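You operate a simulated robot arm through the tools that you are given. There is no shell and no other tool.

Carry out the task below with a simulated robot arm. There is one attempt and no reset: what you move stays moved.

JOB
Set the marker's reach to the card, test the clamped tyre, vent it and lower the lift.
Fine: one test, one dot; black and white knobs untouched.
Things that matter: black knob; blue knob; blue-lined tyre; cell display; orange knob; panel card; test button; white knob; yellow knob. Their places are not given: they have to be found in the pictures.

The check looks at the end state, three seconds after you hand in, the way a careful person would. Anything else that was tipped, shoved, dropped, spilled or broken makes it a failure.

ROBOT AND FRAMES
A 7-joint arm with a three-finger gripper, fixed in place. Base frame: the origin is on the floor under the middle of its stand, x ahead of it, y to its left, z up. Units: m, degrees, N and s.
With the tool pointing down near the work surface it reaches from about 0.12 to 0.88 m from the base axis. Its first joint turns from -166.0 to 166.0 degrees. Payload 2.94 kg.
Tool frame: the origin (TCP) lies between the finger pads and is the grasp point; the fingertips stand 0.03 m ahead of it; z points along the fingers, y is the line along which they close. The gripper opens to 0.132 m; its body begins 0.107 m behind the TCP.
Orientation is told as [roll, pitch, yaw] about the base's x, y, z axes, in that order, counted from this pose: with the fingers straight down and closing along the base's y, the tool's x points along the base's -x, its y along +y and its z along -z.

CONTROLS
- The arm moves only by the tool servo_tool. Its argument "moves" is a list that holds one entry, the list of rows, each a list of 6 numbers: the shift along the tool's x, y, z in m, then the turn, a rotation vector about the tool's x, y, z in degrees. In form: [[[x, y, z, wx, wy, wz], ...]]. A call has 1 to 20 rows; each row shifts and turns the commanded pose from where the row before left it, along the tool's axes as they then stand. "claw" is the gripper command, from -1 (shut) to 1 (fully open), values between in proportion, set as the call begins (left out, the last holds). Each row takes 0.2 s and may step no farther than 0.05 m and 8.6 degrees from the row before; otherwise, or with a gripper value out of range, the whole call is refused. Where a pose cannot be reached the arm comes as near as it can. A force on the tool above 40 N (or 10 N above the force at the start of the call, whichever is more), or a blocked arm, ends the call early, and 0.2 s more pass. Each finger travels about 0.0374 m/s and halts on what it meets, pressing with about 34 N; the grip force reading is that of the motor and also rises with nothing between the fingers. The clock runs only during rows and for 0.2 s after the last one: add rows that do not move to give the fingers time. The reply holds the time, the measured pose of the TCP, the force on the tool along the base axes, the opening and the grip force, in the units named above and with some noise, with the torque about the TCP (base axes, N m) and any sound that the robot's microphone picked up.
- Cameras (640 x 400 px; columns grow to the right, rows downward): "scene" is fixed at [0.3972, -0.5028, 1.5646]; the picture's right is [0.98, -0.20, 0.00], its down [-0.08, -0.37, -0.92] and it looks along [0.18, 0.91, -0.38] (base axes); focal length 324 px, centre (320, 200). "wrist" rides on the gripper at [0.072, 0.003, -0.144] in the tool frame; the picture's right is [-0.04, 1.00, 0.00], its down [-0.88, -0.04, -0.48] and it looks along [-0.47, -0.02, 0.88] (tool axes); focal length 256 px, centre (320, 200).
- snapshot(camera): a new picture of that camera. No time passes.
- slide_trunk(by): moves the trunk up (or, below 0, down) by that many m; the arm rides with it, the base frame stays. It gives what a move gives, with no picture.
- point_at(camera, pixels): there is no depth. For up to 12 entries [column, row, z] of the newest picture of that camera ("zoom" is the newest enlarged one), the place [x, y] in the base frame at which the ray of that pixel passes the height z, good to about 0.002 m. No time passes.
- zoom(camera, box): a new picture of the part [left, top, right, bottom] of that camera's present view, enlarged. No time passes.
- hand_in(): hands the job in; it is judged then, once.

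Open the gripper and draw the arm clear of the work before you hand the job in, unless the task says otherwise.

The tools are called after ">>>" as a command line: name --argument value ..., lists and objects as JSON in quotes. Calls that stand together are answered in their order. servo_tool: Moves the arm, as the interface text tells. Its arguments: {"type":"object","properties":{"moves":{"type":"array","items":{"type":"array","items":{"type":"array","items":{"type":"number"}}}},"claw":{"type":"number"}},"required":["moves"]} The other tools are called the same way: slide_trunk (by) moves the trunk up or down; snapshot (camera) takes a picture; point_at (camera, pixels) gives the place at which the rays of pixels pass given heights; zoom (camera, box) takes an enlarged picture of a part of a camera's view; hand_in () hands the job in.

At the start:

```text
clock: 0.0
position: [0.5115, 0.288, 1.3343]
tcp_rot: [0.0, 0.0, 0.0]
ft_force: [-0.4, 0.7, -0.1]
torque: [-0.01, 0.01, 0.0]
opening: 0.132
finger_force: 0.1
trunk travel left (down, up): [-0.3, 0.24]
```

scene: 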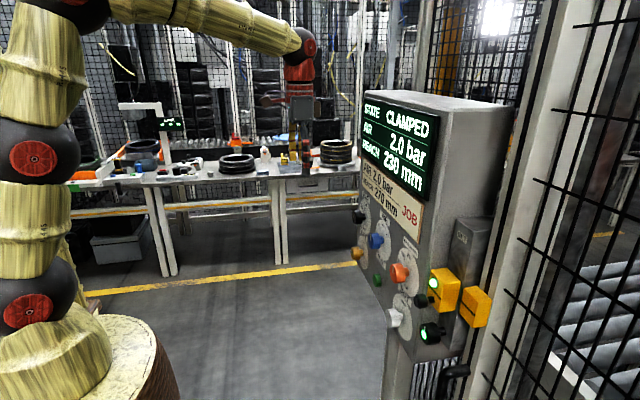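
wrist: 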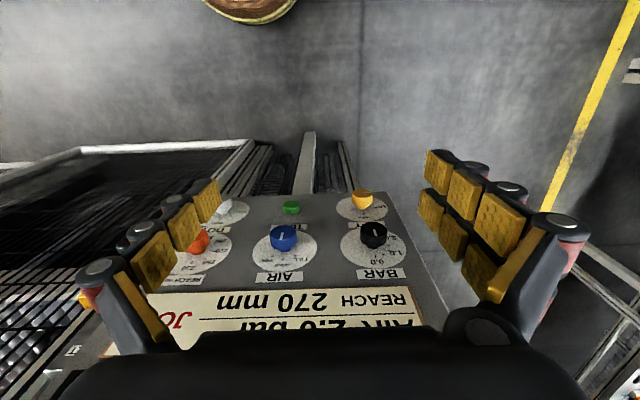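

The scene picture shows the panel with its display (around 395,145), the card (around 393,200) and several knobs at rows 215-335. I zoom in on both cameras to read the labels.

>>> zoom --camera "scene" --box '[340, 80, 500, 180]'

>>> zoom --camera "scene" --box '[340, 160, 500, 260]'

>>> zoom --camera "scene" --box '[340, 250, 500, 350]'

>>> zoom --camera "wrist" --box '[140, 170, 460, 370]'

>>> zoom --camera "scene" --box '[60, 80, 380, 280]'

```text
4.00 times, centred on (420, 130) of scene
```

zoom: 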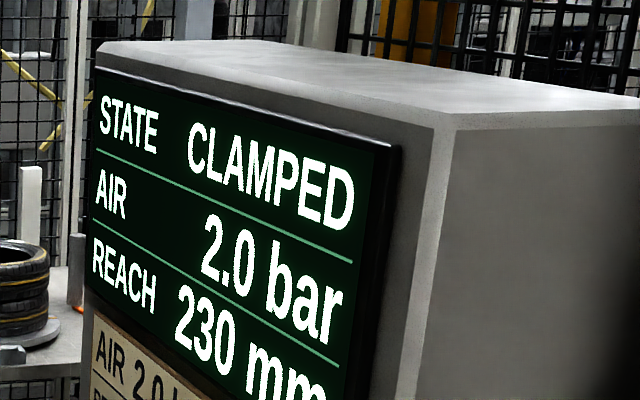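

```text
4.00 times, centred on (420, 210) of scene
```

zoom: 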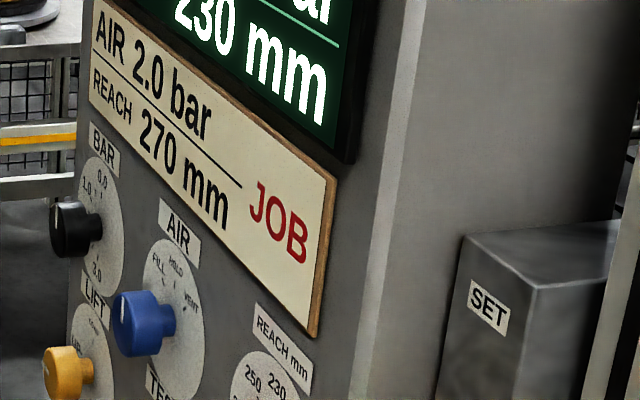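

```text
4.00 times, centred on (420, 300) of scene
```

zoom: 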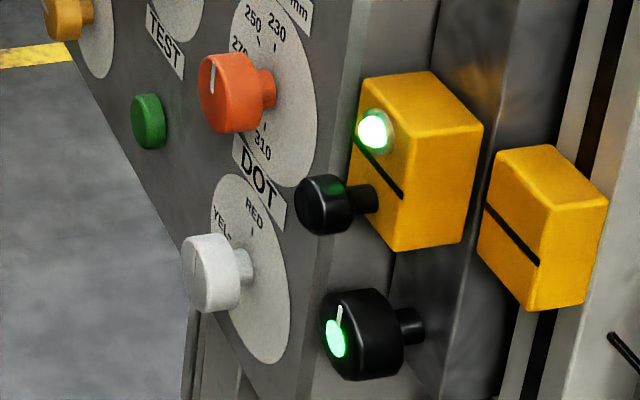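

```text
2.00 times, centred on (300, 270) of wrist
```

zoom: 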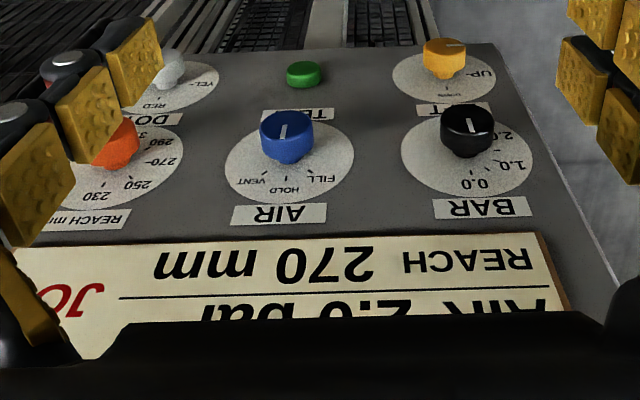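

```text
2.00 times, centred on (220, 180) of scene
```

zoom: 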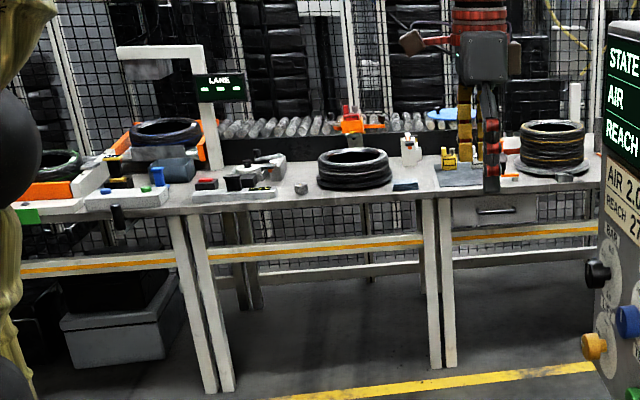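

The panel faces -x. Triangulating both pictures puts the blue knob tip (scene 372,240) near [0.683, 0.22, 1.136], black near y 0.366, orange near y 0.076, yellow near [0.687, 0.37, 1.007] and the green button near [0.703, 0.222, 1.005]. I back away a little and start to pitch the tool towards +x.

>>> servo_tool --moves '[[[0.04, 0, 0, 0, 0, 0], [0.04, 0, 0, 0, 0, 0], [0, 0, 0, 0, -8, 0], [0, 0, 0, 0, -8, 0], [0, 0, 0, 0, -8, 0], [0, 0, 0, 0, -8, 0], [0, 0, 0, 0, -8, 0]]]'

```text
clock: 1.6
position: [0.432, 0.2882, 1.3352]
tcp_rot: [0.1, -40.1, 0.0]
ft_force: [0.0, 0.3, -0.2]
torque: [0.03, -0.02, 0.02]
opening: 0.1321
finger_force: 0.0
trunk travel left (down, up): [-0.3, 0.24]
```

The pitch is following well (-40.1). I take both pictures to check the view and clearance before going on.

>>> snapshot --camera "wrist"

>>> snapshot --camera "scene"

```text
taken
```

wrist: 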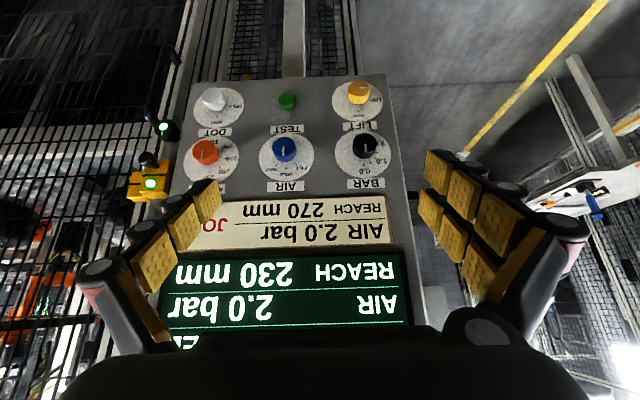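

```text
taken
```

scene: 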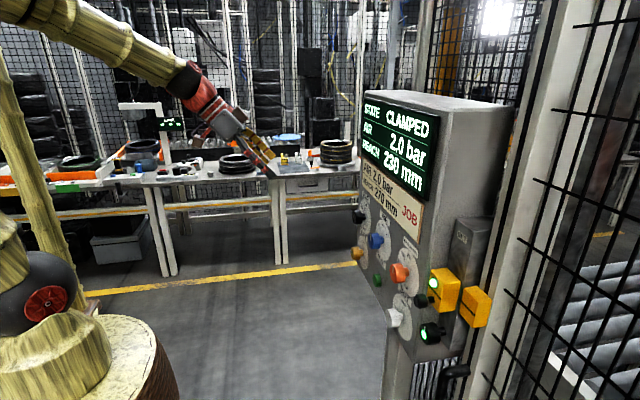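

Great panel view now: orange (205,151), blue (285,149), black (365,145), white (214,99), test (287,101), yellow (358,93). I zoom for dial details.

>>> zoom --camera "wrist" --box '[180, 75, 340, 175]'

>>> zoom --camera "wrist" --box '[260, 75, 420, 175]'

>>> zoom --camera "scene" --box '[180, 90, 360, 203]'

>>> zoom --camera "wrist" --box '[110, 90, 210, 220]'

```text
4.00 times, centred on (260, 125) of wrist
```

zoom: 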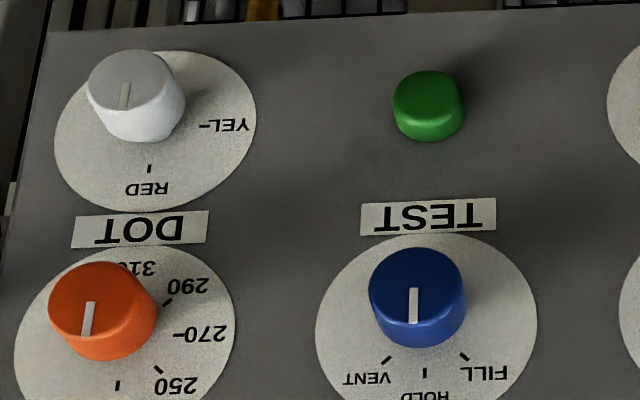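

```text
4.00 times, centred on (340, 125) of wrist
```

zoom: 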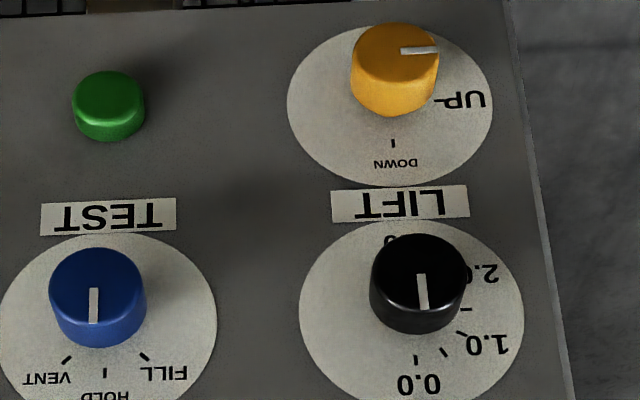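

```text
3.54 times, centred on (270, 146) of scene
```

zoom: 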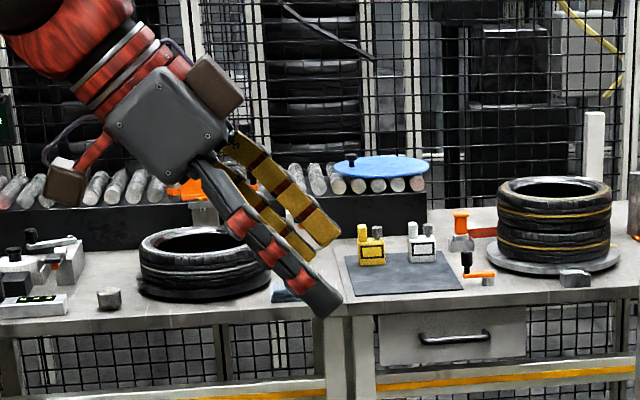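

```text
3.08 times, centred on (160, 155) of wrist
```

zoom: 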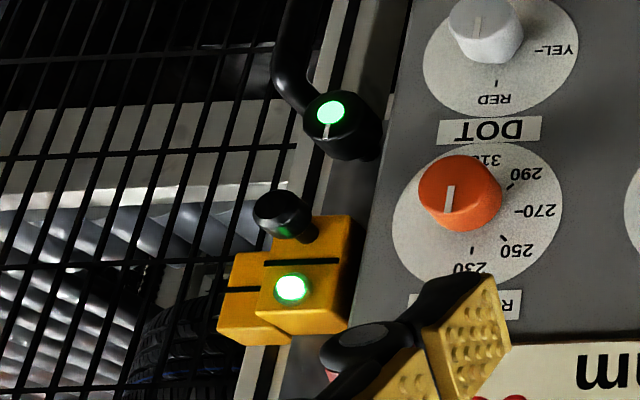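

The dials read: reach knob at 230 (top) with 270 at the left, a 90° counter-clockwise turn; air at HOLD with VENT 45° clockwise; lift at UP (left) with DOWN at the top, 90° clockwise. Nothing is near the gripper, so I finish the pitch to -90 so the fingers point at the panel.

>>> servo_tool --moves '[[[0, 0, 0, 0, -8.3, 0], [0, 0, 0, 0, -8.3, 0], [0, 0, 0, 0, -8.3, 0], [0, 0, 0, 0, -8.3, 0], [0, 0, 0, 0, -8.3, 0], [0, 0, 0, 0, -8.4, 0]]]' --claw 0.2

```text
clock: 3.0
position: [0.4313, 0.2897, 1.3342]
tcp_rot: [98.1, -89.9, -98.2]
ft_force: [-0.6, 0.6, 0.8]
torque: [0.0, 0.01, 0.0]
opening: 0.0793
finger_force: 0.1
trunk travel left (down, up): [-0.3, 0.24]
```

The tool now points along +x (opening 0.079). I move down and right to stand in front of the orange knob at about x = 0.50, then look.

>>> servo_tool --moves '[[[0.0291, -0.031, 0.01, 0, 0, 0], [0.0291, -0.031, 0.01, 0, 0, 0], [0.0291, -0.031, 0.01, 0, 0, 0], [0.0291, -0.031, 0.01, 0, 0, 0], [0.0291, -0.031, 0.01, 0, 0, 0], [0.0291, -0.031, 0.01, 0, 0, 0], [0.0291, -0.031, 0.01, 0, 0, 0]]]'

>>> snapshot --camera "wrist"

>>> snapshot --camera "scene"

```text
clock: 4.6
position: [0.4995, 0.0752, 1.1283]
tcp_rot: [-48.8, -89.6, 48.7]
ft_force: [-0.5, -0.1, 1.2]
torque: [0.01, 0.04, 0.03]
opening: 0.0791
finger_force: 0.1
trunk travel left (down, up): [-0.3, 0.24]
```

```text
taken
```

wrist: 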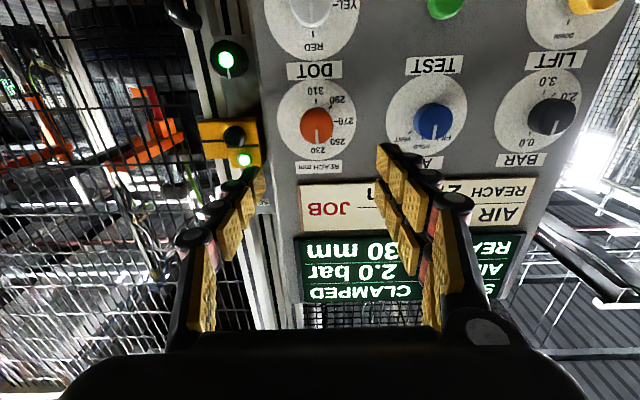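

```text
taken
```

scene: 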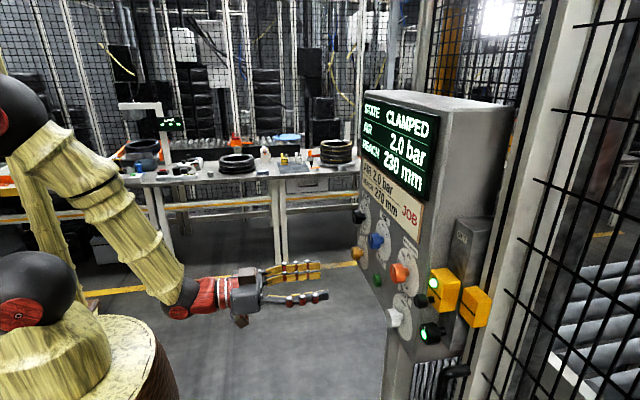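

The orange knob sits at about (317,124), near where the tool axis should pass ((320,125)). I zoom in to measure the offset precisely.

>>> zoom --camera "wrist" --box '[270, 70, 370, 180]'

>>> zoom --camera "scene" --box '[375, 250, 425, 285]'

>>> zoom --camera "scene" --box '[200, 240, 360, 340]'

```text
3.64 times, centred on (320, 125) of wrist
```

zoom: 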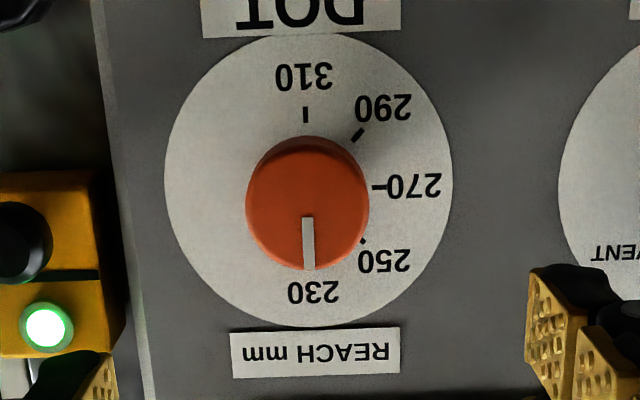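

```text
11.43 times, centred on (400, 268) of scene
```

zoom: 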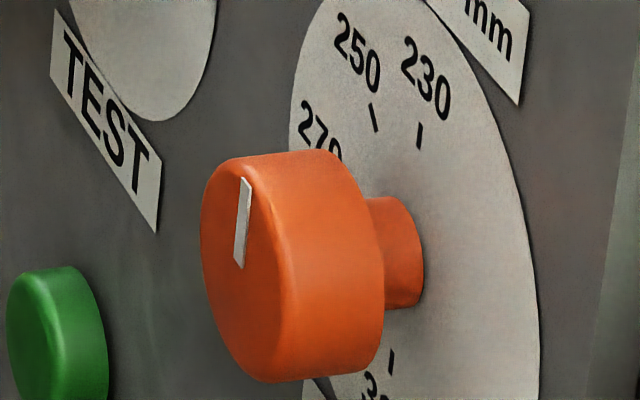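

```text
4.00 times, centred on (280, 290) of scene
```

zoom: 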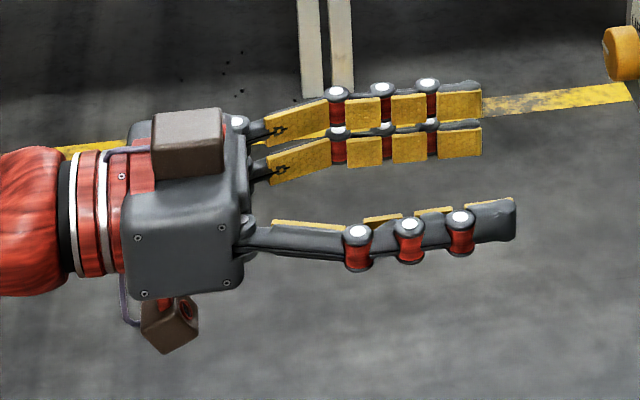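

The knob cap is about 0.042 m wide on a stem, its face centre at about (316.7,127.7). I check its place using point_at from both cameras.

>>> point_at --camera "scene" --pixels '[[393.1, 273.8, 1.128], [393.1, 273.8, 1.131], [393.1, 273.8, 1.134], [410.5, 270.5, 1.131]]'

>>> point_at --camera "wrist" --pixels '[[316.7, 127.7, 1.128], [316.7, 127.7, 1.131], [316.7, 127.7, 1.134]]'

```text
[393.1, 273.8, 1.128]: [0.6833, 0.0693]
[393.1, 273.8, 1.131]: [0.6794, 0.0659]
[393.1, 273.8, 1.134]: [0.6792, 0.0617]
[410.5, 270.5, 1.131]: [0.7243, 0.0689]
```

```text
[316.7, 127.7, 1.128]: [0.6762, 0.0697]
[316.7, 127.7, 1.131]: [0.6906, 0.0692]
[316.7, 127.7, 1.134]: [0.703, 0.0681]
```

Both agree: orange face centre at about [0.682, 0.069, 1.129]. I correct sideways by -5.5 mm and pre-turn the gripper +45° about its axis so the 90° counter-clockwise turn is centred, then step ahead partway.

>>> servo_tool --moves '[[[-0.0015, -0.0055, 0, 0, 0, 0], [0, 0, 0.01, 0, 0, 7.5], [0, 0, 0.01, 0, 0, 7.5], [0, 0, 0.01, 0, 0, 7.5], [0, 0, 0.01, 0, 0, 7.5], [0, 0, 0.01, 0, 0, 7.5], [0, 0, 0.01, 0, 0, 7.5], [0, 0, 0, 0, 0, 0]]]'

>>> snapshot --camera "wrist"

>>> snapshot --camera "scene"

```text
clock: 6.4
position: [0.4749, 0.1631, 1.3015]
tcp_rot: [88.4, -45.7, -89.7]
ft_force: [-0.3, 0.5, 0.6]
torque: [0.01, 0.02, 0.0]
opening: 0.0793
finger_force: 0.1
out of reach, approached as far as the arm can: row 2, 3, 4, 5, 6, 7
trunk travel left (down, up): [-0.3, 0.24]
```

```text
taken
```

wrist: 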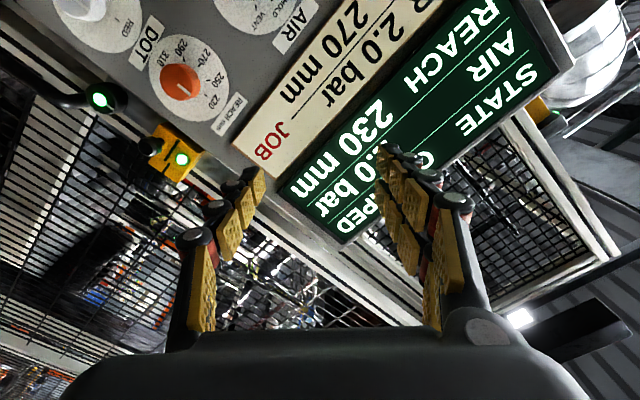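

```text
taken
```

scene: 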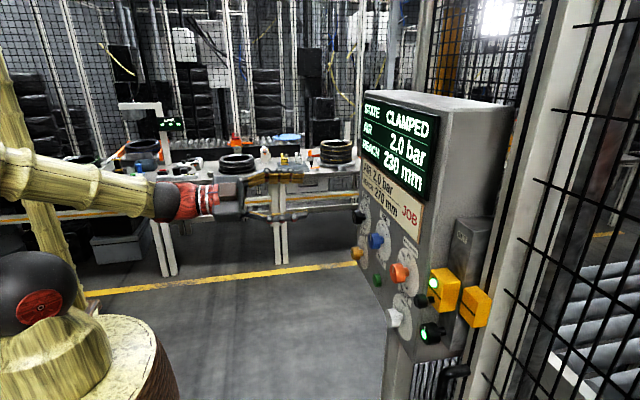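

The +45° turn pushed a joint to its limit and the arm drifted up to [0.475,0.163,1.30]; nothing was touched. I turn back by -45° without any shift and see where it settles.

>>> servo_tool --moves '[[[0, 0, 0, 0, 0, -7.5], [0, 0, 0, 0, 0, -7.5], [0, 0, 0, 0, 0, -7.5], [0, 0, 0, 0, 0, -7.5], [0, 0, 0, 0, 0, -7.5], [0, 0, 0, 0, 0, -7.5], [0, 0, 0, 0, 0, 0]]]'

>>> snapshot --camera "scene"

```text
clock: 8.0
position: [0.4765, 0.1642, 1.3022]
tcp_rot: [-48.2, -89.9, 48.0]
ft_force: [-0.3, -0.6, -0.7]
torque: [-0.04, 0.0, 0.02]
opening: 0.0793
finger_force: 0.0
trunk travel left (down, up): [-0.3, 0.24]
```

```text
taken
```

scene: 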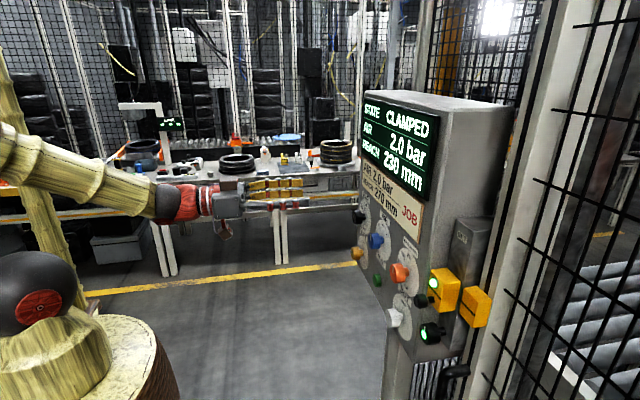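

The commanded pose is now the measured one, and the wrist bend looks like the limiting factor with the tool low relative to the shoulder. Lowering the trunk by 0.25 m brings the knobs up relative to the arm; the space below the gripper is clear.

>>> slide_trunk --by -0.25

>>> snapshot --camera "scene"

>>> snapshot --camera "wrist"

```text
clock: 10.6
position: [0.4765, 0.1638, 1.0526]
tcp_rot: [0.3, -90.0, -0.3]
ft_force: [0.3, -0.2, 0.1]
torque: [0.03, 0.03, 0.01]
opening: 0.0791
finger_force: 0.0
trunk travel left (down, up): [-0.05, 0.49]
```

```text
taken
```

scene: 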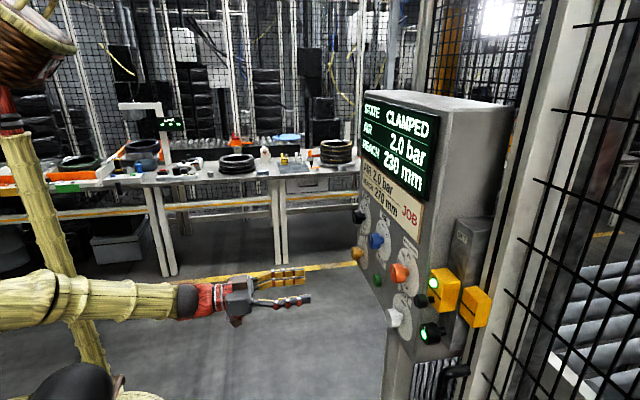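

```text
taken
```

wrist: 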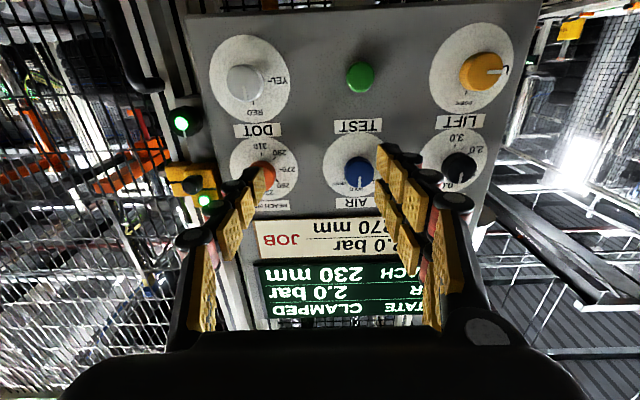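

Trunk is down; now at [0.4765,0.1638,1.0526]. I move to [0.55, 0.0695, 1.130] in front of the orange knob.

>>> servo_tool --moves '[[[-0.01935, -0.0236, 0.0184, 0, 0, 0], [-0.01935, -0.0236, 0.0184, 0, 0, 0], [-0.01935, -0.0236, 0.0184, 0, 0, 0], [-0.01935, -0.0236, 0.0184, 0, 0, 0], [0, 0, 0, 0, 0, 0]]]'

```text
clock: 11.8
position: [0.5487, 0.0709, 1.1306]
tcp_rot: [-14.5, -89.9, 14.5]
ft_force: [-0.5, -0.2, 0.3]
torque: [0.02, 0.0, 0.01]
opening: 0.0795
finger_force: 0.0
trunk travel left (down, up): [-0.05, 0.49]
```

Reached [0.5487,0.0709,1.1306]. I try the +45° pre-turn again in free space, in small steps.

>>> servo_tool --moves '[[[0, 0, 0, 0, 0, 7.5], [0, 0, 0, 0, 0, 7.5], [0, 0, 0, 0, 0, 7.5], [0, 0, 0, 0, 0, 7.5], [0, 0, 0, 0, 0, 7.5], [0, 0, 0, 0, 0, 7.5], [0, 0, 0, 0, 0, 0]]]'

>>> snapshot --camera "wrist"

```text
clock: 13.4
position: [0.5519, 0.0922, 1.1465]
tcp_rot: [89.2, -45.0, -89.8]
ft_force: [1.2, -0.3, 0.1]
torque: [0.0, 0.03, -0.04]
opening: 0.079
finger_force: 0.0
out of reach, approached as far as the arm can: row 5, 6
trunk travel left (down, up): [-0.05, 0.49]
```

```text
taken
```

wrist: 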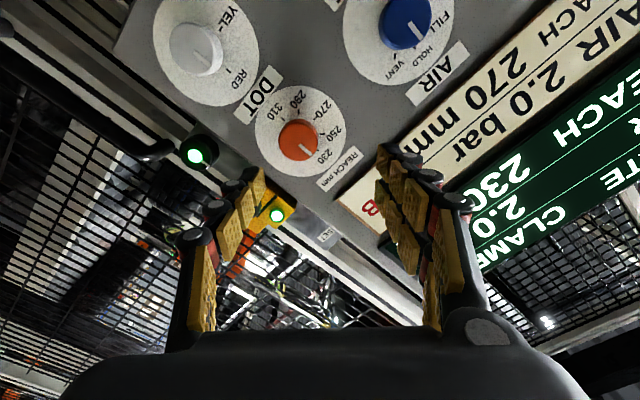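

Positive turning is limited beyond about +30°, so I will use the negative side: grip at 0 and turn to -90. I turn back to 0 and then test -90 in free space.

>>> servo_tool --moves '[[[0, 0, 0, 0, 0, -7.5], [0, 0, 0, 0, 0, -7.5], [0, 0, 0, 0, 0, -7.5], [0, 0, 0, 0, 0, -7.5], [0, 0, 0, 0, 0, -7.5], [0, 0, 0, 0, 0, -7.5], [0.0165, -0.0225, 0, 0, 0, 0], [0, 0, 0, 0, 0, 0]]]'

>>> servo_tool --moves '[[[0, 0, 0, 0, 0, -8.5], [0, 0, 0, 0, 0, -8.5], [0, 0, 0, 0, 0, -8.5], [0, 0, 0, 0, 0, -8.5], [0, 0, 0, 0, 0, -8.5], [0, 0, 0, 0, 0, -8.5], [0, 0, 0, 0, 0, -8.5], [0, 0, 0, 0, 0, -8.5], [0, 0, 0, 0, 0, -8.5], [0, 0, 0, 0, 0, -8.5], [0, 0, 0, 0, 0, -8.5], [0, 0, 0, 0, 0, 0]]]'

```text
clock: 15.2
position: [0.5505, 0.0719, 1.1271]
tcp_rot: [-21.1, -89.9, 21.1]
ft_force: [-0.1, 0.0, 0.9]
torque: [-0.02, -0.02, 0.01]
opening: 0.079
finger_force: 0.1
trunk travel left (down, up): [-0.05, 0.49]
```

```text
clock: 17.8
position: [0.5528, 0.0691, 1.1284]
tcp_rot: [-89.8, 3.6, 89.9]
ft_force: [-0.2, 0.2, 0.4]
torque: [0.01, 0.0, -0.01]
opening: 0.0791
finger_force: 0.1
trunk travel left (down, up): [-0.05, 0.49]
```

-93.5° is reachable. I turn back to 0° and take a picture to align on the orange knob.

>>> servo_tool --moves '[[[0, 0, 0, 0, 0, 8.5], [0, 0, 0, 0, 0, 8.5], [0, 0, 0, 0, 0, 8.5], [0, 0, 0, 0, 0, 8.5], [0, 0, 0, 0, 0, 8.5], [0, 0, 0, 0, 0, 8.5], [0, 0, 0, 0, 0, 8.5], [0, 0, 0, 0, 0, 8.5], [0, 0, 0, 0, 0, 8.5], [0, 0, 0, 0, 0, 8.5], [0, 0, 0, 0, 0, 8.5], [0, 0, 0.04, 0, 0, 0], [0, 0, 0, 0, 0, 0]]]'

>>> zoom --camera "wrist" --box '[220, 80, 420, 205]'

>>> snapshot --camera "wrist"

```text
clock: 20.6
position: [0.5947, 0.0725, 1.1275]
tcp_rot: [11.3, -89.8, -11.3]
ft_force: [-0.6, 0.3, 0.1]
torque: [0.01, -0.04, -0.01]
opening: 0.0791
finger_force: 0.1
trunk travel left (down, up): [-0.05, 0.49]
```

```text
3.20 times, centred on (320, 142) of wrist
```

zoom: 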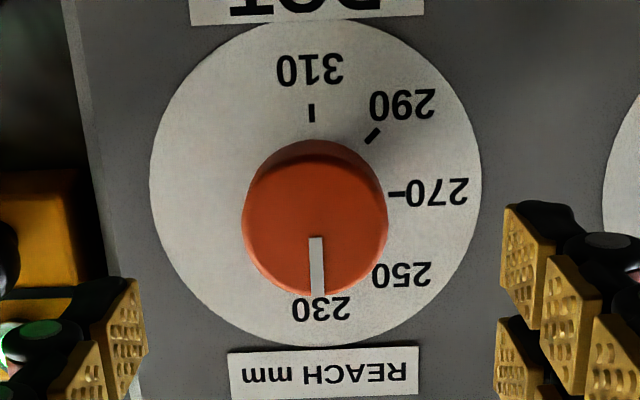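

```text
taken
```

wrist: 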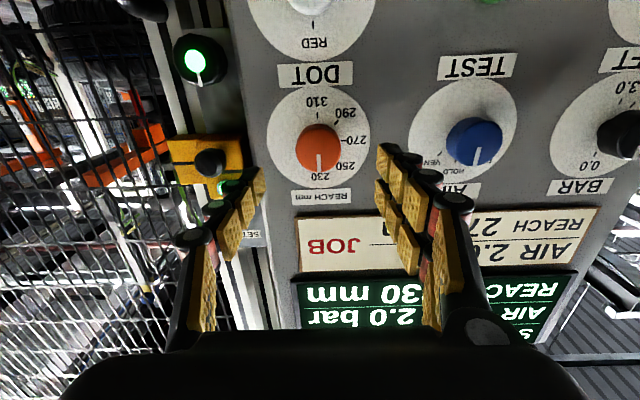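

The knob face centre is at about (318.4,151) against the expected axis (320,148.7): off by about -1.6 mm in y and +2.2 mm in z. I correct and advance so the fingertips end just beside the cap (TCP x ≈ 0.672).

>>> servo_tool --moves '[[[-0.0021, -0.0017, 0, 0, 0, 0], [0, 0, 0.025, 0, 0, 0], [0, 0, 0.025, 0, 0, 0], [0, 0, 0.02, 0, 0, 0], [0, 0, 0.007, 0, 0, 0], [0, 0, 0, 0, 0, 0]]]'

>>> snapshot --camera "wrist"

>>> zoom --camera "scene" --box '[330, 225, 450, 300]'

```text
clock: 22.0
position: [0.6695, 0.0676, 1.1291]
tcp_rot: [-2.8, -89.9, 2.9]
ft_force: [-0.9, 0.1, 0.0]
torque: [0.0, -0.01, 0.02]
opening: 0.0793
finger_force: 0.0
trunk travel left (down, up): [-0.05, 0.49]
```

```text
taken
```

wrist: 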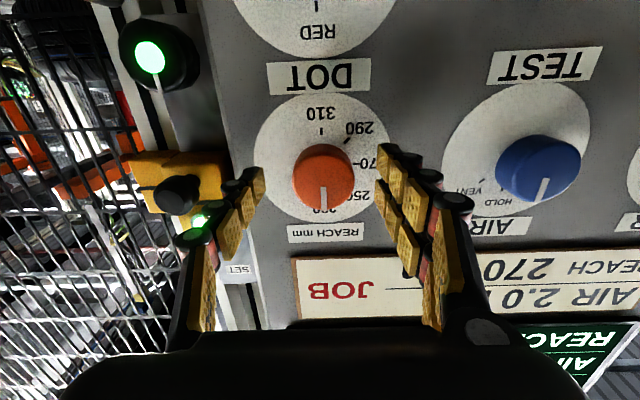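

```text
5.33 times, centred on (390, 262) of scene
```

zoom: 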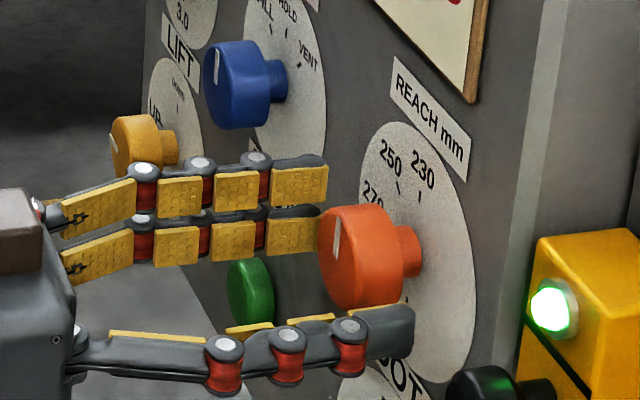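

The knob sits between the fingers, tips beside the cap (face centre about (323,181), axis expected at (320,182)). I shift +2 mm in y and close on the knob.

>>> servo_tool --moves '[[[0, 0.002, 0.001, 0, 0, 0], [0, 0, 0, 0, 0, 0], [0, 0, 0, 0, 0, 0], [0, 0, 0, 0, 0, 0]]]'

>>> servo_tool --moves '[[[0, 0, 0, 0, 0, 0], [0, 0, 0, 0, 0, 0], [0, 0, 0, 0, 0, 0], [0, 0, 0, 0, 0, 0], [0, 0, 0, 0, 0, 0], [0, 0, 0, 0, 0, 0]]]' --claw -1

>>> snapshot --camera "wrist"

>>> zoom --camera "scene" --box '[330, 225, 450, 300]'

```text
clock: 23.0
position: [0.6709, 0.0706, 1.1296]
tcp_rot: [-3.3, -90.0, 3.3]
ft_force: [0.1, 0.1, 0.0]
torque: [0.01, 0.02, 0.07]
opening: 0.0793
finger_force: 0.1
trunk travel left (down, up): [-0.05, 0.49]
```

```text
clock: 24.4
position: [0.671, 0.0692, 1.1294]
tcp_rot: [5.0, -89.9, -5.3]
ft_force: [-0.6, -3.6, -0.9]
torque: [-0.02, -0.11, -0.17]
opening: 0.0415
finger_force: 45.2
trunk travel left (down, up): [-0.05, 0.49]
```

```text
taken
```

wrist: 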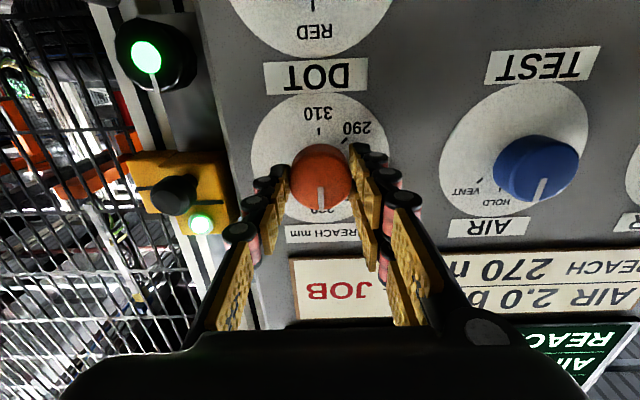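

```text
5.33 times, centred on (390, 262) of scene
```

zoom: 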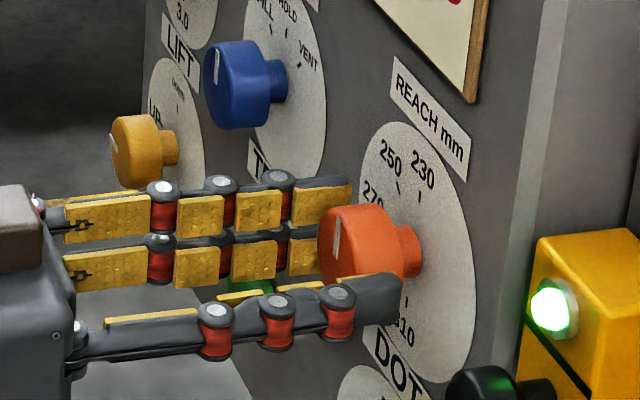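

The cap is gripped (opening 0.0415, 45 N), side force only 3.6 N. I turn about -40° (counter-clockwise seen from the front) and read the display.

>>> servo_tool --moves '[[[0, 0, 0, 0, 0, -8], [0, 0, 0, 0, 0, -8], [0, 0, 0, 0, 0, -8], [0, 0, 0, 0, 0, -8], [0, 0, 0, 0, 0, -8], [0, 0, 0, 0, 0, 0]]]'

>>> zoom --camera "scene" --box '[340, 80, 500, 180]'

>>> zoom --camera "scene" --box '[330, 225, 450, 300]'

```text
clock: 25.8
position: [0.6692, 0.0689, 1.1293]
tcp_rot: [-89.7, -49.9, 89.8]
ft_force: [-13.6, -7.4, -6.8]
torque: [-0.01, 0.37, -0.36]
opening: 0.0417
finger_force: 44.9
trunk travel left (down, up): [-0.05, 0.49]
```

```text
4.00 times, centred on (420, 130) of scene
```

zoom: 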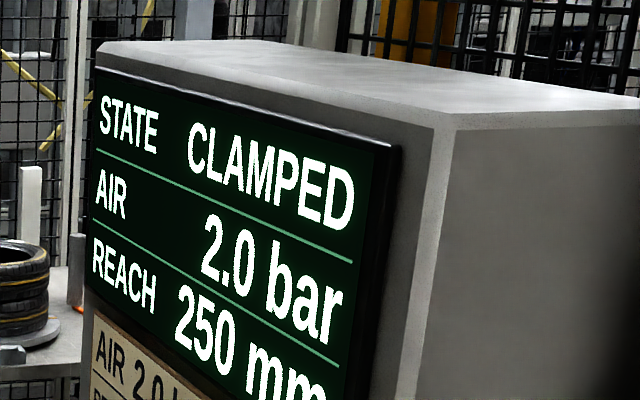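

```text
5.33 times, centred on (390, 262) of scene
```

zoom: 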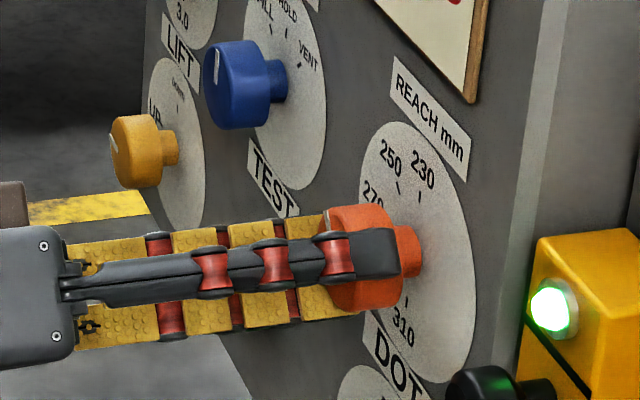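

Reach now reads 250 mm at -40°, as expected; 13.6 N axial force is modest. I turn the remaining -50°.

>>> servo_tool --moves '[[[0, 0, 0, 0, 0, -8], [0, 0, 0, 0, 0, -8], [0, 0, 0, 0, 0, -8], [0, 0, 0, 0, 0, -8], [0, 0, 0, 0, 0, -8], [0, 0, 0, 0, 0, -8], [0, 0, 0, 0, 0, 0]]]'

>>> zoom --camera "scene" --box '[340, 80, 500, 180]'

>>> zoom --camera "scene" --box '[330, 225, 450, 300]'

>>> snapshot --camera "wrist"

```text
clock: 27.4
position: [0.67, 0.0687, 1.1299]
tcp_rot: [-89.7, -1.9, 90.0]
ft_force: [-19.4, -8.1, -14.6]
torque: [-0.02, 0.56, -0.32]
opening: 0.0417
finger_force: 45.2
trunk travel left (down, up): [-0.05, 0.49]
```

```text
4.00 times, centred on (420, 130) of scene
```

zoom: 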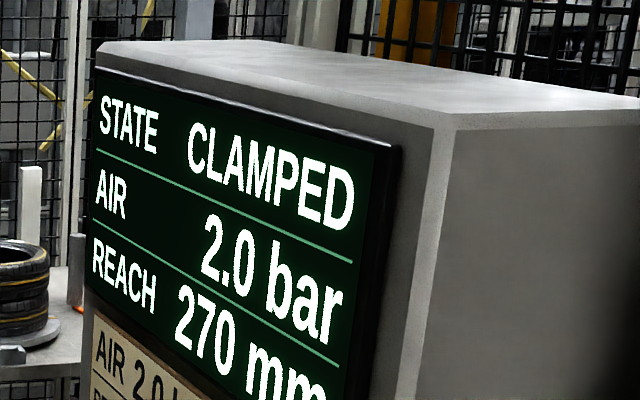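

```text
5.33 times, centred on (390, 262) of scene
```

zoom: 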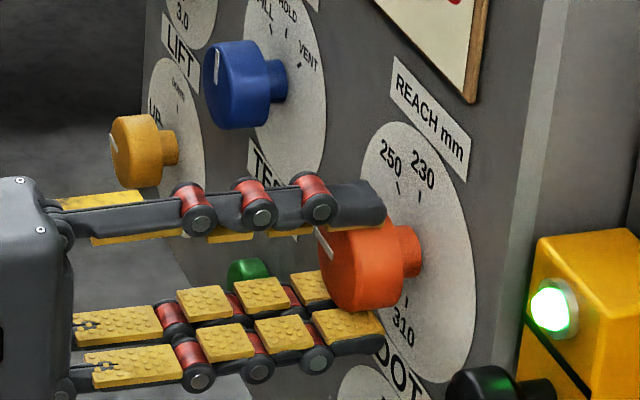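

```text
taken
```

wrist: 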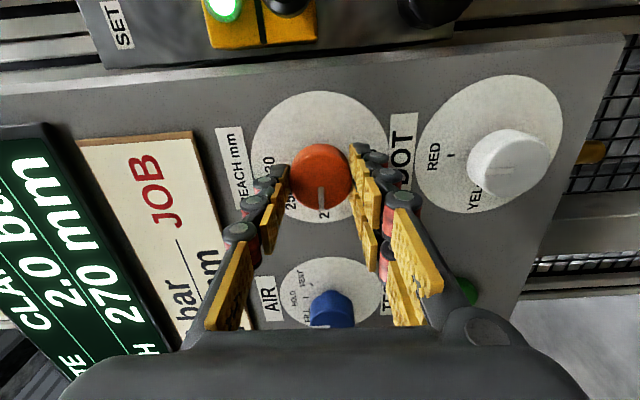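

The display reads REACH 270 mm, matching the card. I open the fingers gently and back straight off.

>>> servo_tool --moves '[[[0, 0, 0, 0, 0, 0], [0, 0, 0, 0, 0, 0], [0, 0, 0, 0, 0, 0], [0, 0, 0, 0, 0, 0]]]' --claw 0.2

>>> servo_tool --moves '[[[0, 0, -0.02, 0, 0, 0], [0, 0, -0.04, 0, 0, 0], [0, 0, -0.04, 0, 0, 0], [0, 0, 0, 0, 0, 0]]]'

>>> snapshot --camera "wrist"

>>> zoom --camera "scene" --box '[340, 80, 500, 180]'

>>> zoom --camera "scene" --box '[330, 225, 450, 340]'

```text
clock: 28.4
position: [0.6709, 0.0699, 1.1311]
tcp_rot: [-90.0, -1.9, 90.0]
ft_force: [-0.3, -0.9, 0.1]
torque: [0.0, 0.0, -0.02]
opening: 0.079
finger_force: 0.0
trunk travel left (down, up): [-0.05, 0.49]
```

```text
clock: 29.4
position: [0.5702, 0.0687, 1.133]
tcp_rot: [-89.9, -2.1, 90.0]
ft_force: [-0.6, -0.3, 0.6]
torque: [0.0, -0.01, 0.01]
opening: 0.0791
finger_force: 0.0
trunk travel left (down, up): [-0.05, 0.49]
```

```text
taken
```

wrist: 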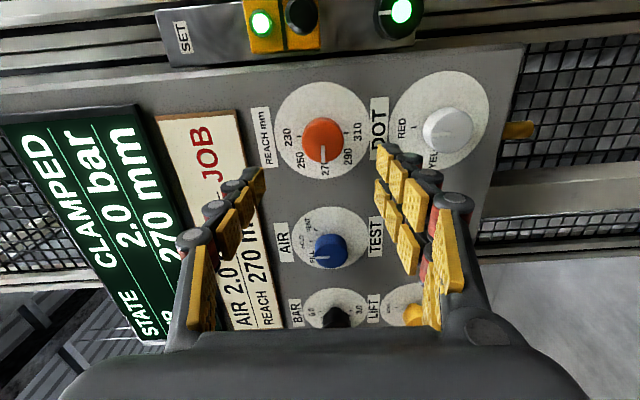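

```text
4.00 times, centred on (420, 130) of scene
```

zoom: 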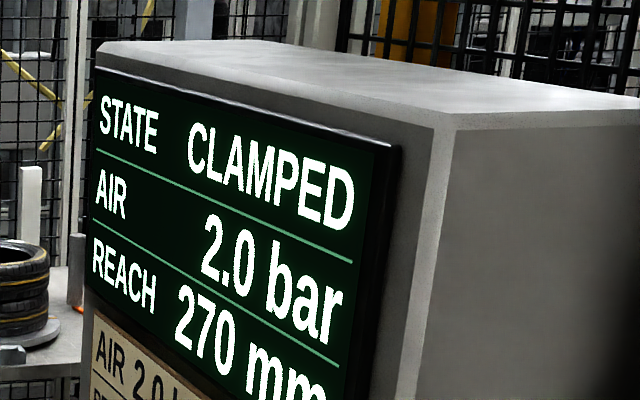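

```text
3.48 times, centred on (390, 282) of scene
```

zoom: 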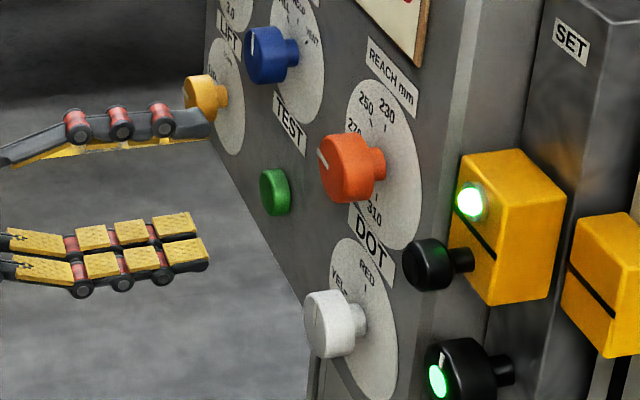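

Orange stays at 270 (pointer towards left) and the display holds. Next I shut the fingers and move in front of the green test button at about [0.60, 0.222, 1.005].

>>> servo_tool --moves '[[[-0.0306, 0.0256, 0.004, 0, 0, 0], [-0.0306, 0.0256, 0.004, 0, 0, 0], [-0.0306, 0.0256, 0.004, 0, 0, 0], [-0.0306, 0.0256, 0.004, 0, 0, 0], [-0.0306, 0.0256, 0.004, 0, 0, 0], [0, 0, 0, 0, 0, 0], [0, 0, 0, 0, 0, 0], [0, 0, 0, 0, 0, 0]]]' --claw -1

>>> snapshot --camera "wrist"

>>> zoom --camera "scene" --box '[330, 225, 450, 340]'

```text
clock: 31.2
position: [0.5921, 0.2274, 1.007]
tcp_rot: [-89.9, -2.0, 90.0]
ft_force: [0.4, 0.6, 0.9]
torque: [0.04, 0.0, -0.01]
opening: 0.0001
finger_force: 28.7
trunk travel left (down, up): [-0.05, 0.49]
```

```text
taken
```

wrist: 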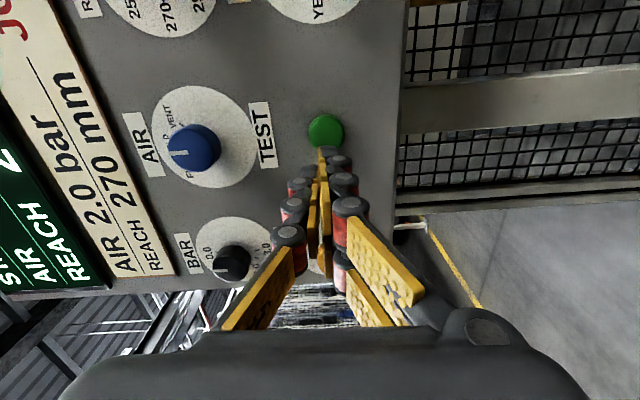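

```text
3.48 times, centred on (390, 282) of scene
```

zoom: 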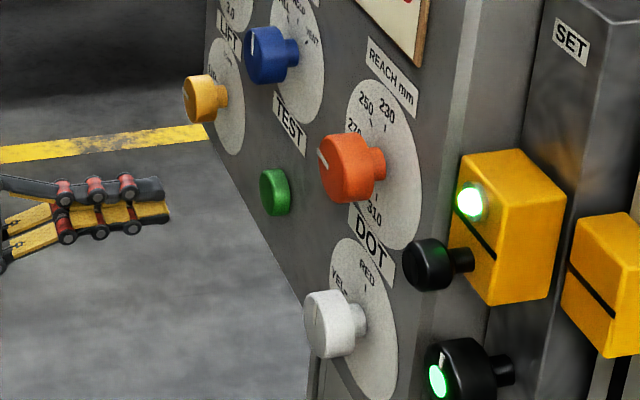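

The button is at about (325,131), the tool axis should pass around (320,141.5) at that depth. I zoom to measure accurately.

>>> zoom --camera "wrist" --box '[285, 90, 365, 140]'

>>> zoom --camera "scene" --box '[352, 260, 400, 290]'

```text
8.00 times, centred on (325, 115) of wrist
```

zoom: 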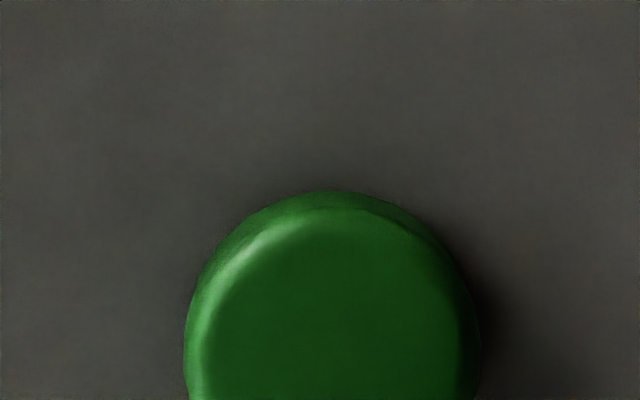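

```text
13.33 times, centred on (376, 275) of scene
```

zoom: 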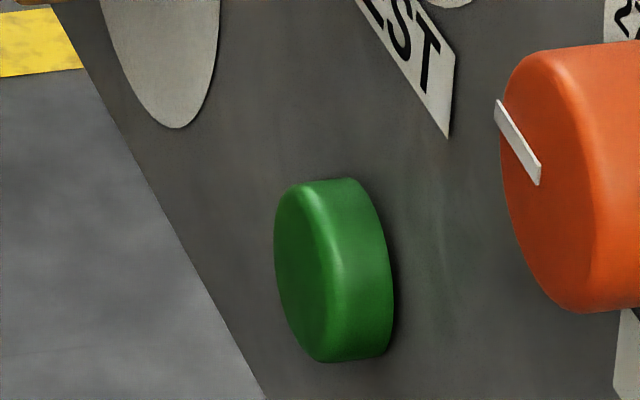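

I check the button's location with point_at from both pictures.

>>> point_at --camera "scene" --pixels '[[374.9, 280.4, 0.998], [374.9, 280.4, 1.002], [374.9, 280.4, 1.006]]'

>>> point_at --camera "wrist" --pixels '[[326.2, 132.8, 0.998], [326.2, 132.8, 1.0], [326.2, 132.8, 1.002]]'

```text
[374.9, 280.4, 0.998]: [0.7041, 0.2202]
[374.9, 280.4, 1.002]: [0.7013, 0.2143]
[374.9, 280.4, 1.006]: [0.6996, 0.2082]
```

```text
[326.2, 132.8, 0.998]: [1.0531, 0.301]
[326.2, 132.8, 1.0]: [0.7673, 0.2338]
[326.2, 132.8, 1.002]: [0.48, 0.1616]
```

Button face centre is about [0.703, 0.2177, 1.0005]. I correct the aim and advance until the tips are around 1 cm from it.

>>> servo_tool --moves '[[[0.0097, 0.0063, 0, 0, 0, 0], [0, 0, 0.03, 0, 0, 0], [0, 0, 0.03, 0, 0, 0], [0, 0, 0.008, 0, 0, 0], [0, 0, 0, 0, 0, 0]]]'

>>> zoom --camera "scene" --box '[340, 245, 420, 295]'

>>> snapshot --camera "wrist"

```text
clock: 32.4
position: [0.6594, 0.2182, 1.0005]
tcp_rot: [-89.9, -2.0, 90.0]
ft_force: [0.3, -0.5, 0.2]
torque: [0.01, -0.04, 0.02]
opening: 0.0
finger_force: 28.8
trunk travel left (down, up): [-0.05, 0.49]
```

```text
8.00 times, centred on (380, 270) of scene
```

zoom: 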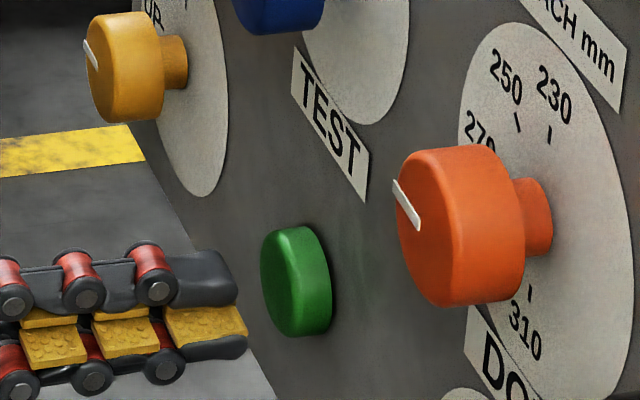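

```text
taken
```

wrist: 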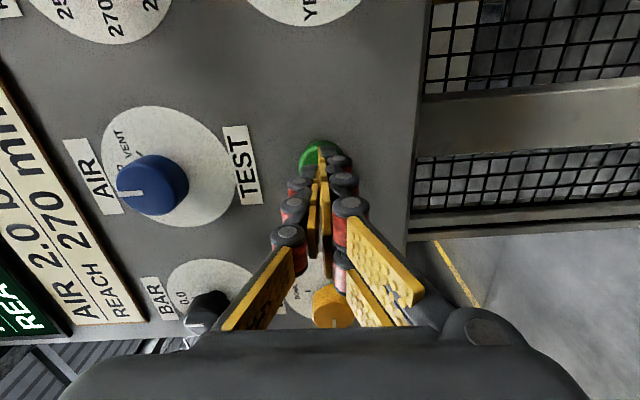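

The tips are right in front of the button, about 1 cm away. I advance slowly by 14 mm and read force and sound.

>>> servo_tool --moves '[[[0, 0, 0.005, 0, 0, 0], [0, 0, 0.004, 0, 0, 0], [0, 0, 0.003, 0, 0, 0], [0, 0, 0.002, 0, 0, 0]]]'

>>> snapshot --camera "scene"

```text
clock: 33.4
position: [0.6716, 0.2186, 1.0005]
tcp_rot: [-89.9, -2.1, 90.1]
ft_force: [0.1, 0.0, 0.7]
torque: [0.04, -0.04, 0.0]
opening: 0.0
finger_force: 28.0
trunk travel left (down, up): [-0.05, 0.49]
```

```text
taken
```

scene: 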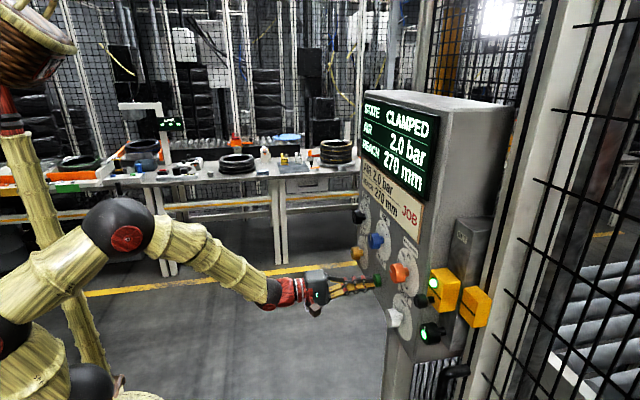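

No contact force yet and the state is still CLAMPED. I press on in 2 mm steps.

>>> servo_tool --moves '[[[0, 0, 0.002, 0, 0, 0], [0, 0, 0.002, 0, 0, 0], [0, 0, 0.001, 0, 0, 0]]]'

>>> zoom --camera "scene" --box '[340, 80, 500, 180]'

>>> zoom --camera "scene" --box '[340, 245, 420, 295]'

```text
clock: 34.2
position: [0.6791, 0.2173, 1.0008]
tcp_rot: [-89.9, -2.0, 90.0]
ft_force: [0.7, 0.1, 0.3]
torque: [0.0, -0.04, 0.0]
opening: 0.0
finger_force: 28.9
trunk travel left (down, up): [-0.05, 0.49]
```

```text
4.00 times, centred on (420, 130) of scene
```

zoom: 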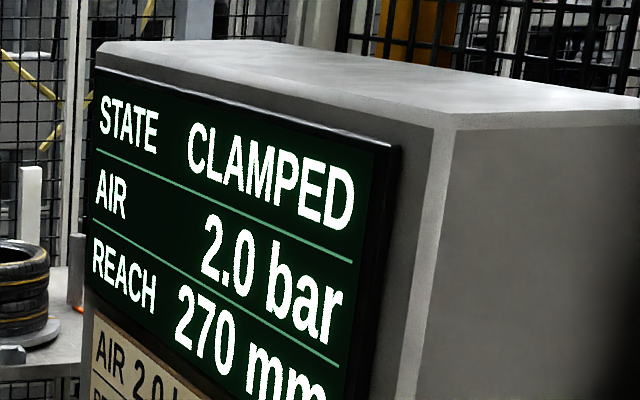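

```text
8.00 times, centred on (380, 270) of scene
```

zoom: 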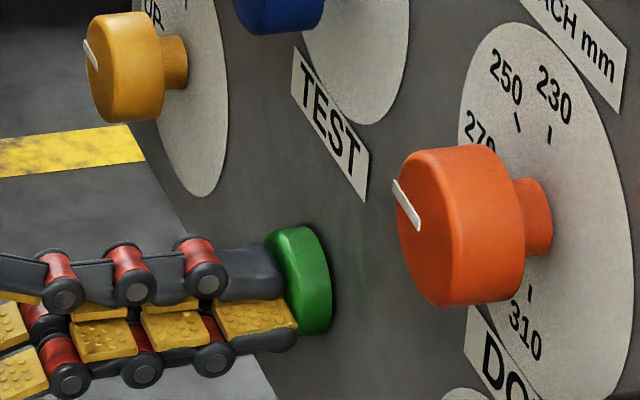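

The tips are nearly on the button face with no force. I continue 2 mm at a time.

>>> servo_tool --moves '[[[0, 0, 0.001, 0, 0, 0], [0, 0, 0.001, 0, 0, 0], [0, 0, 0.001, 0, 0, 0]]]'

>>> zoom --camera "scene" --box '[340, 80, 500, 180]'

```text
clock: 35.0
position: [0.6804, 0.2176, 0.9994]
tcp_rot: [-89.9, -2.0, 90.0]
ft_force: [-1.7, 1.0, -0.5]
torque: [0.02, 0.0, 0.01]
opening: 0.0063
finger_force: 28.7
trunk travel left (down, up): [-0.05, 0.49]
```

```text
4.00 times, centred on (420, 130) of scene
```

zoom: 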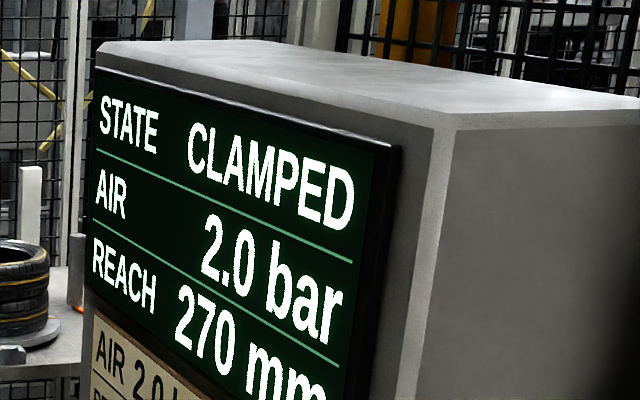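

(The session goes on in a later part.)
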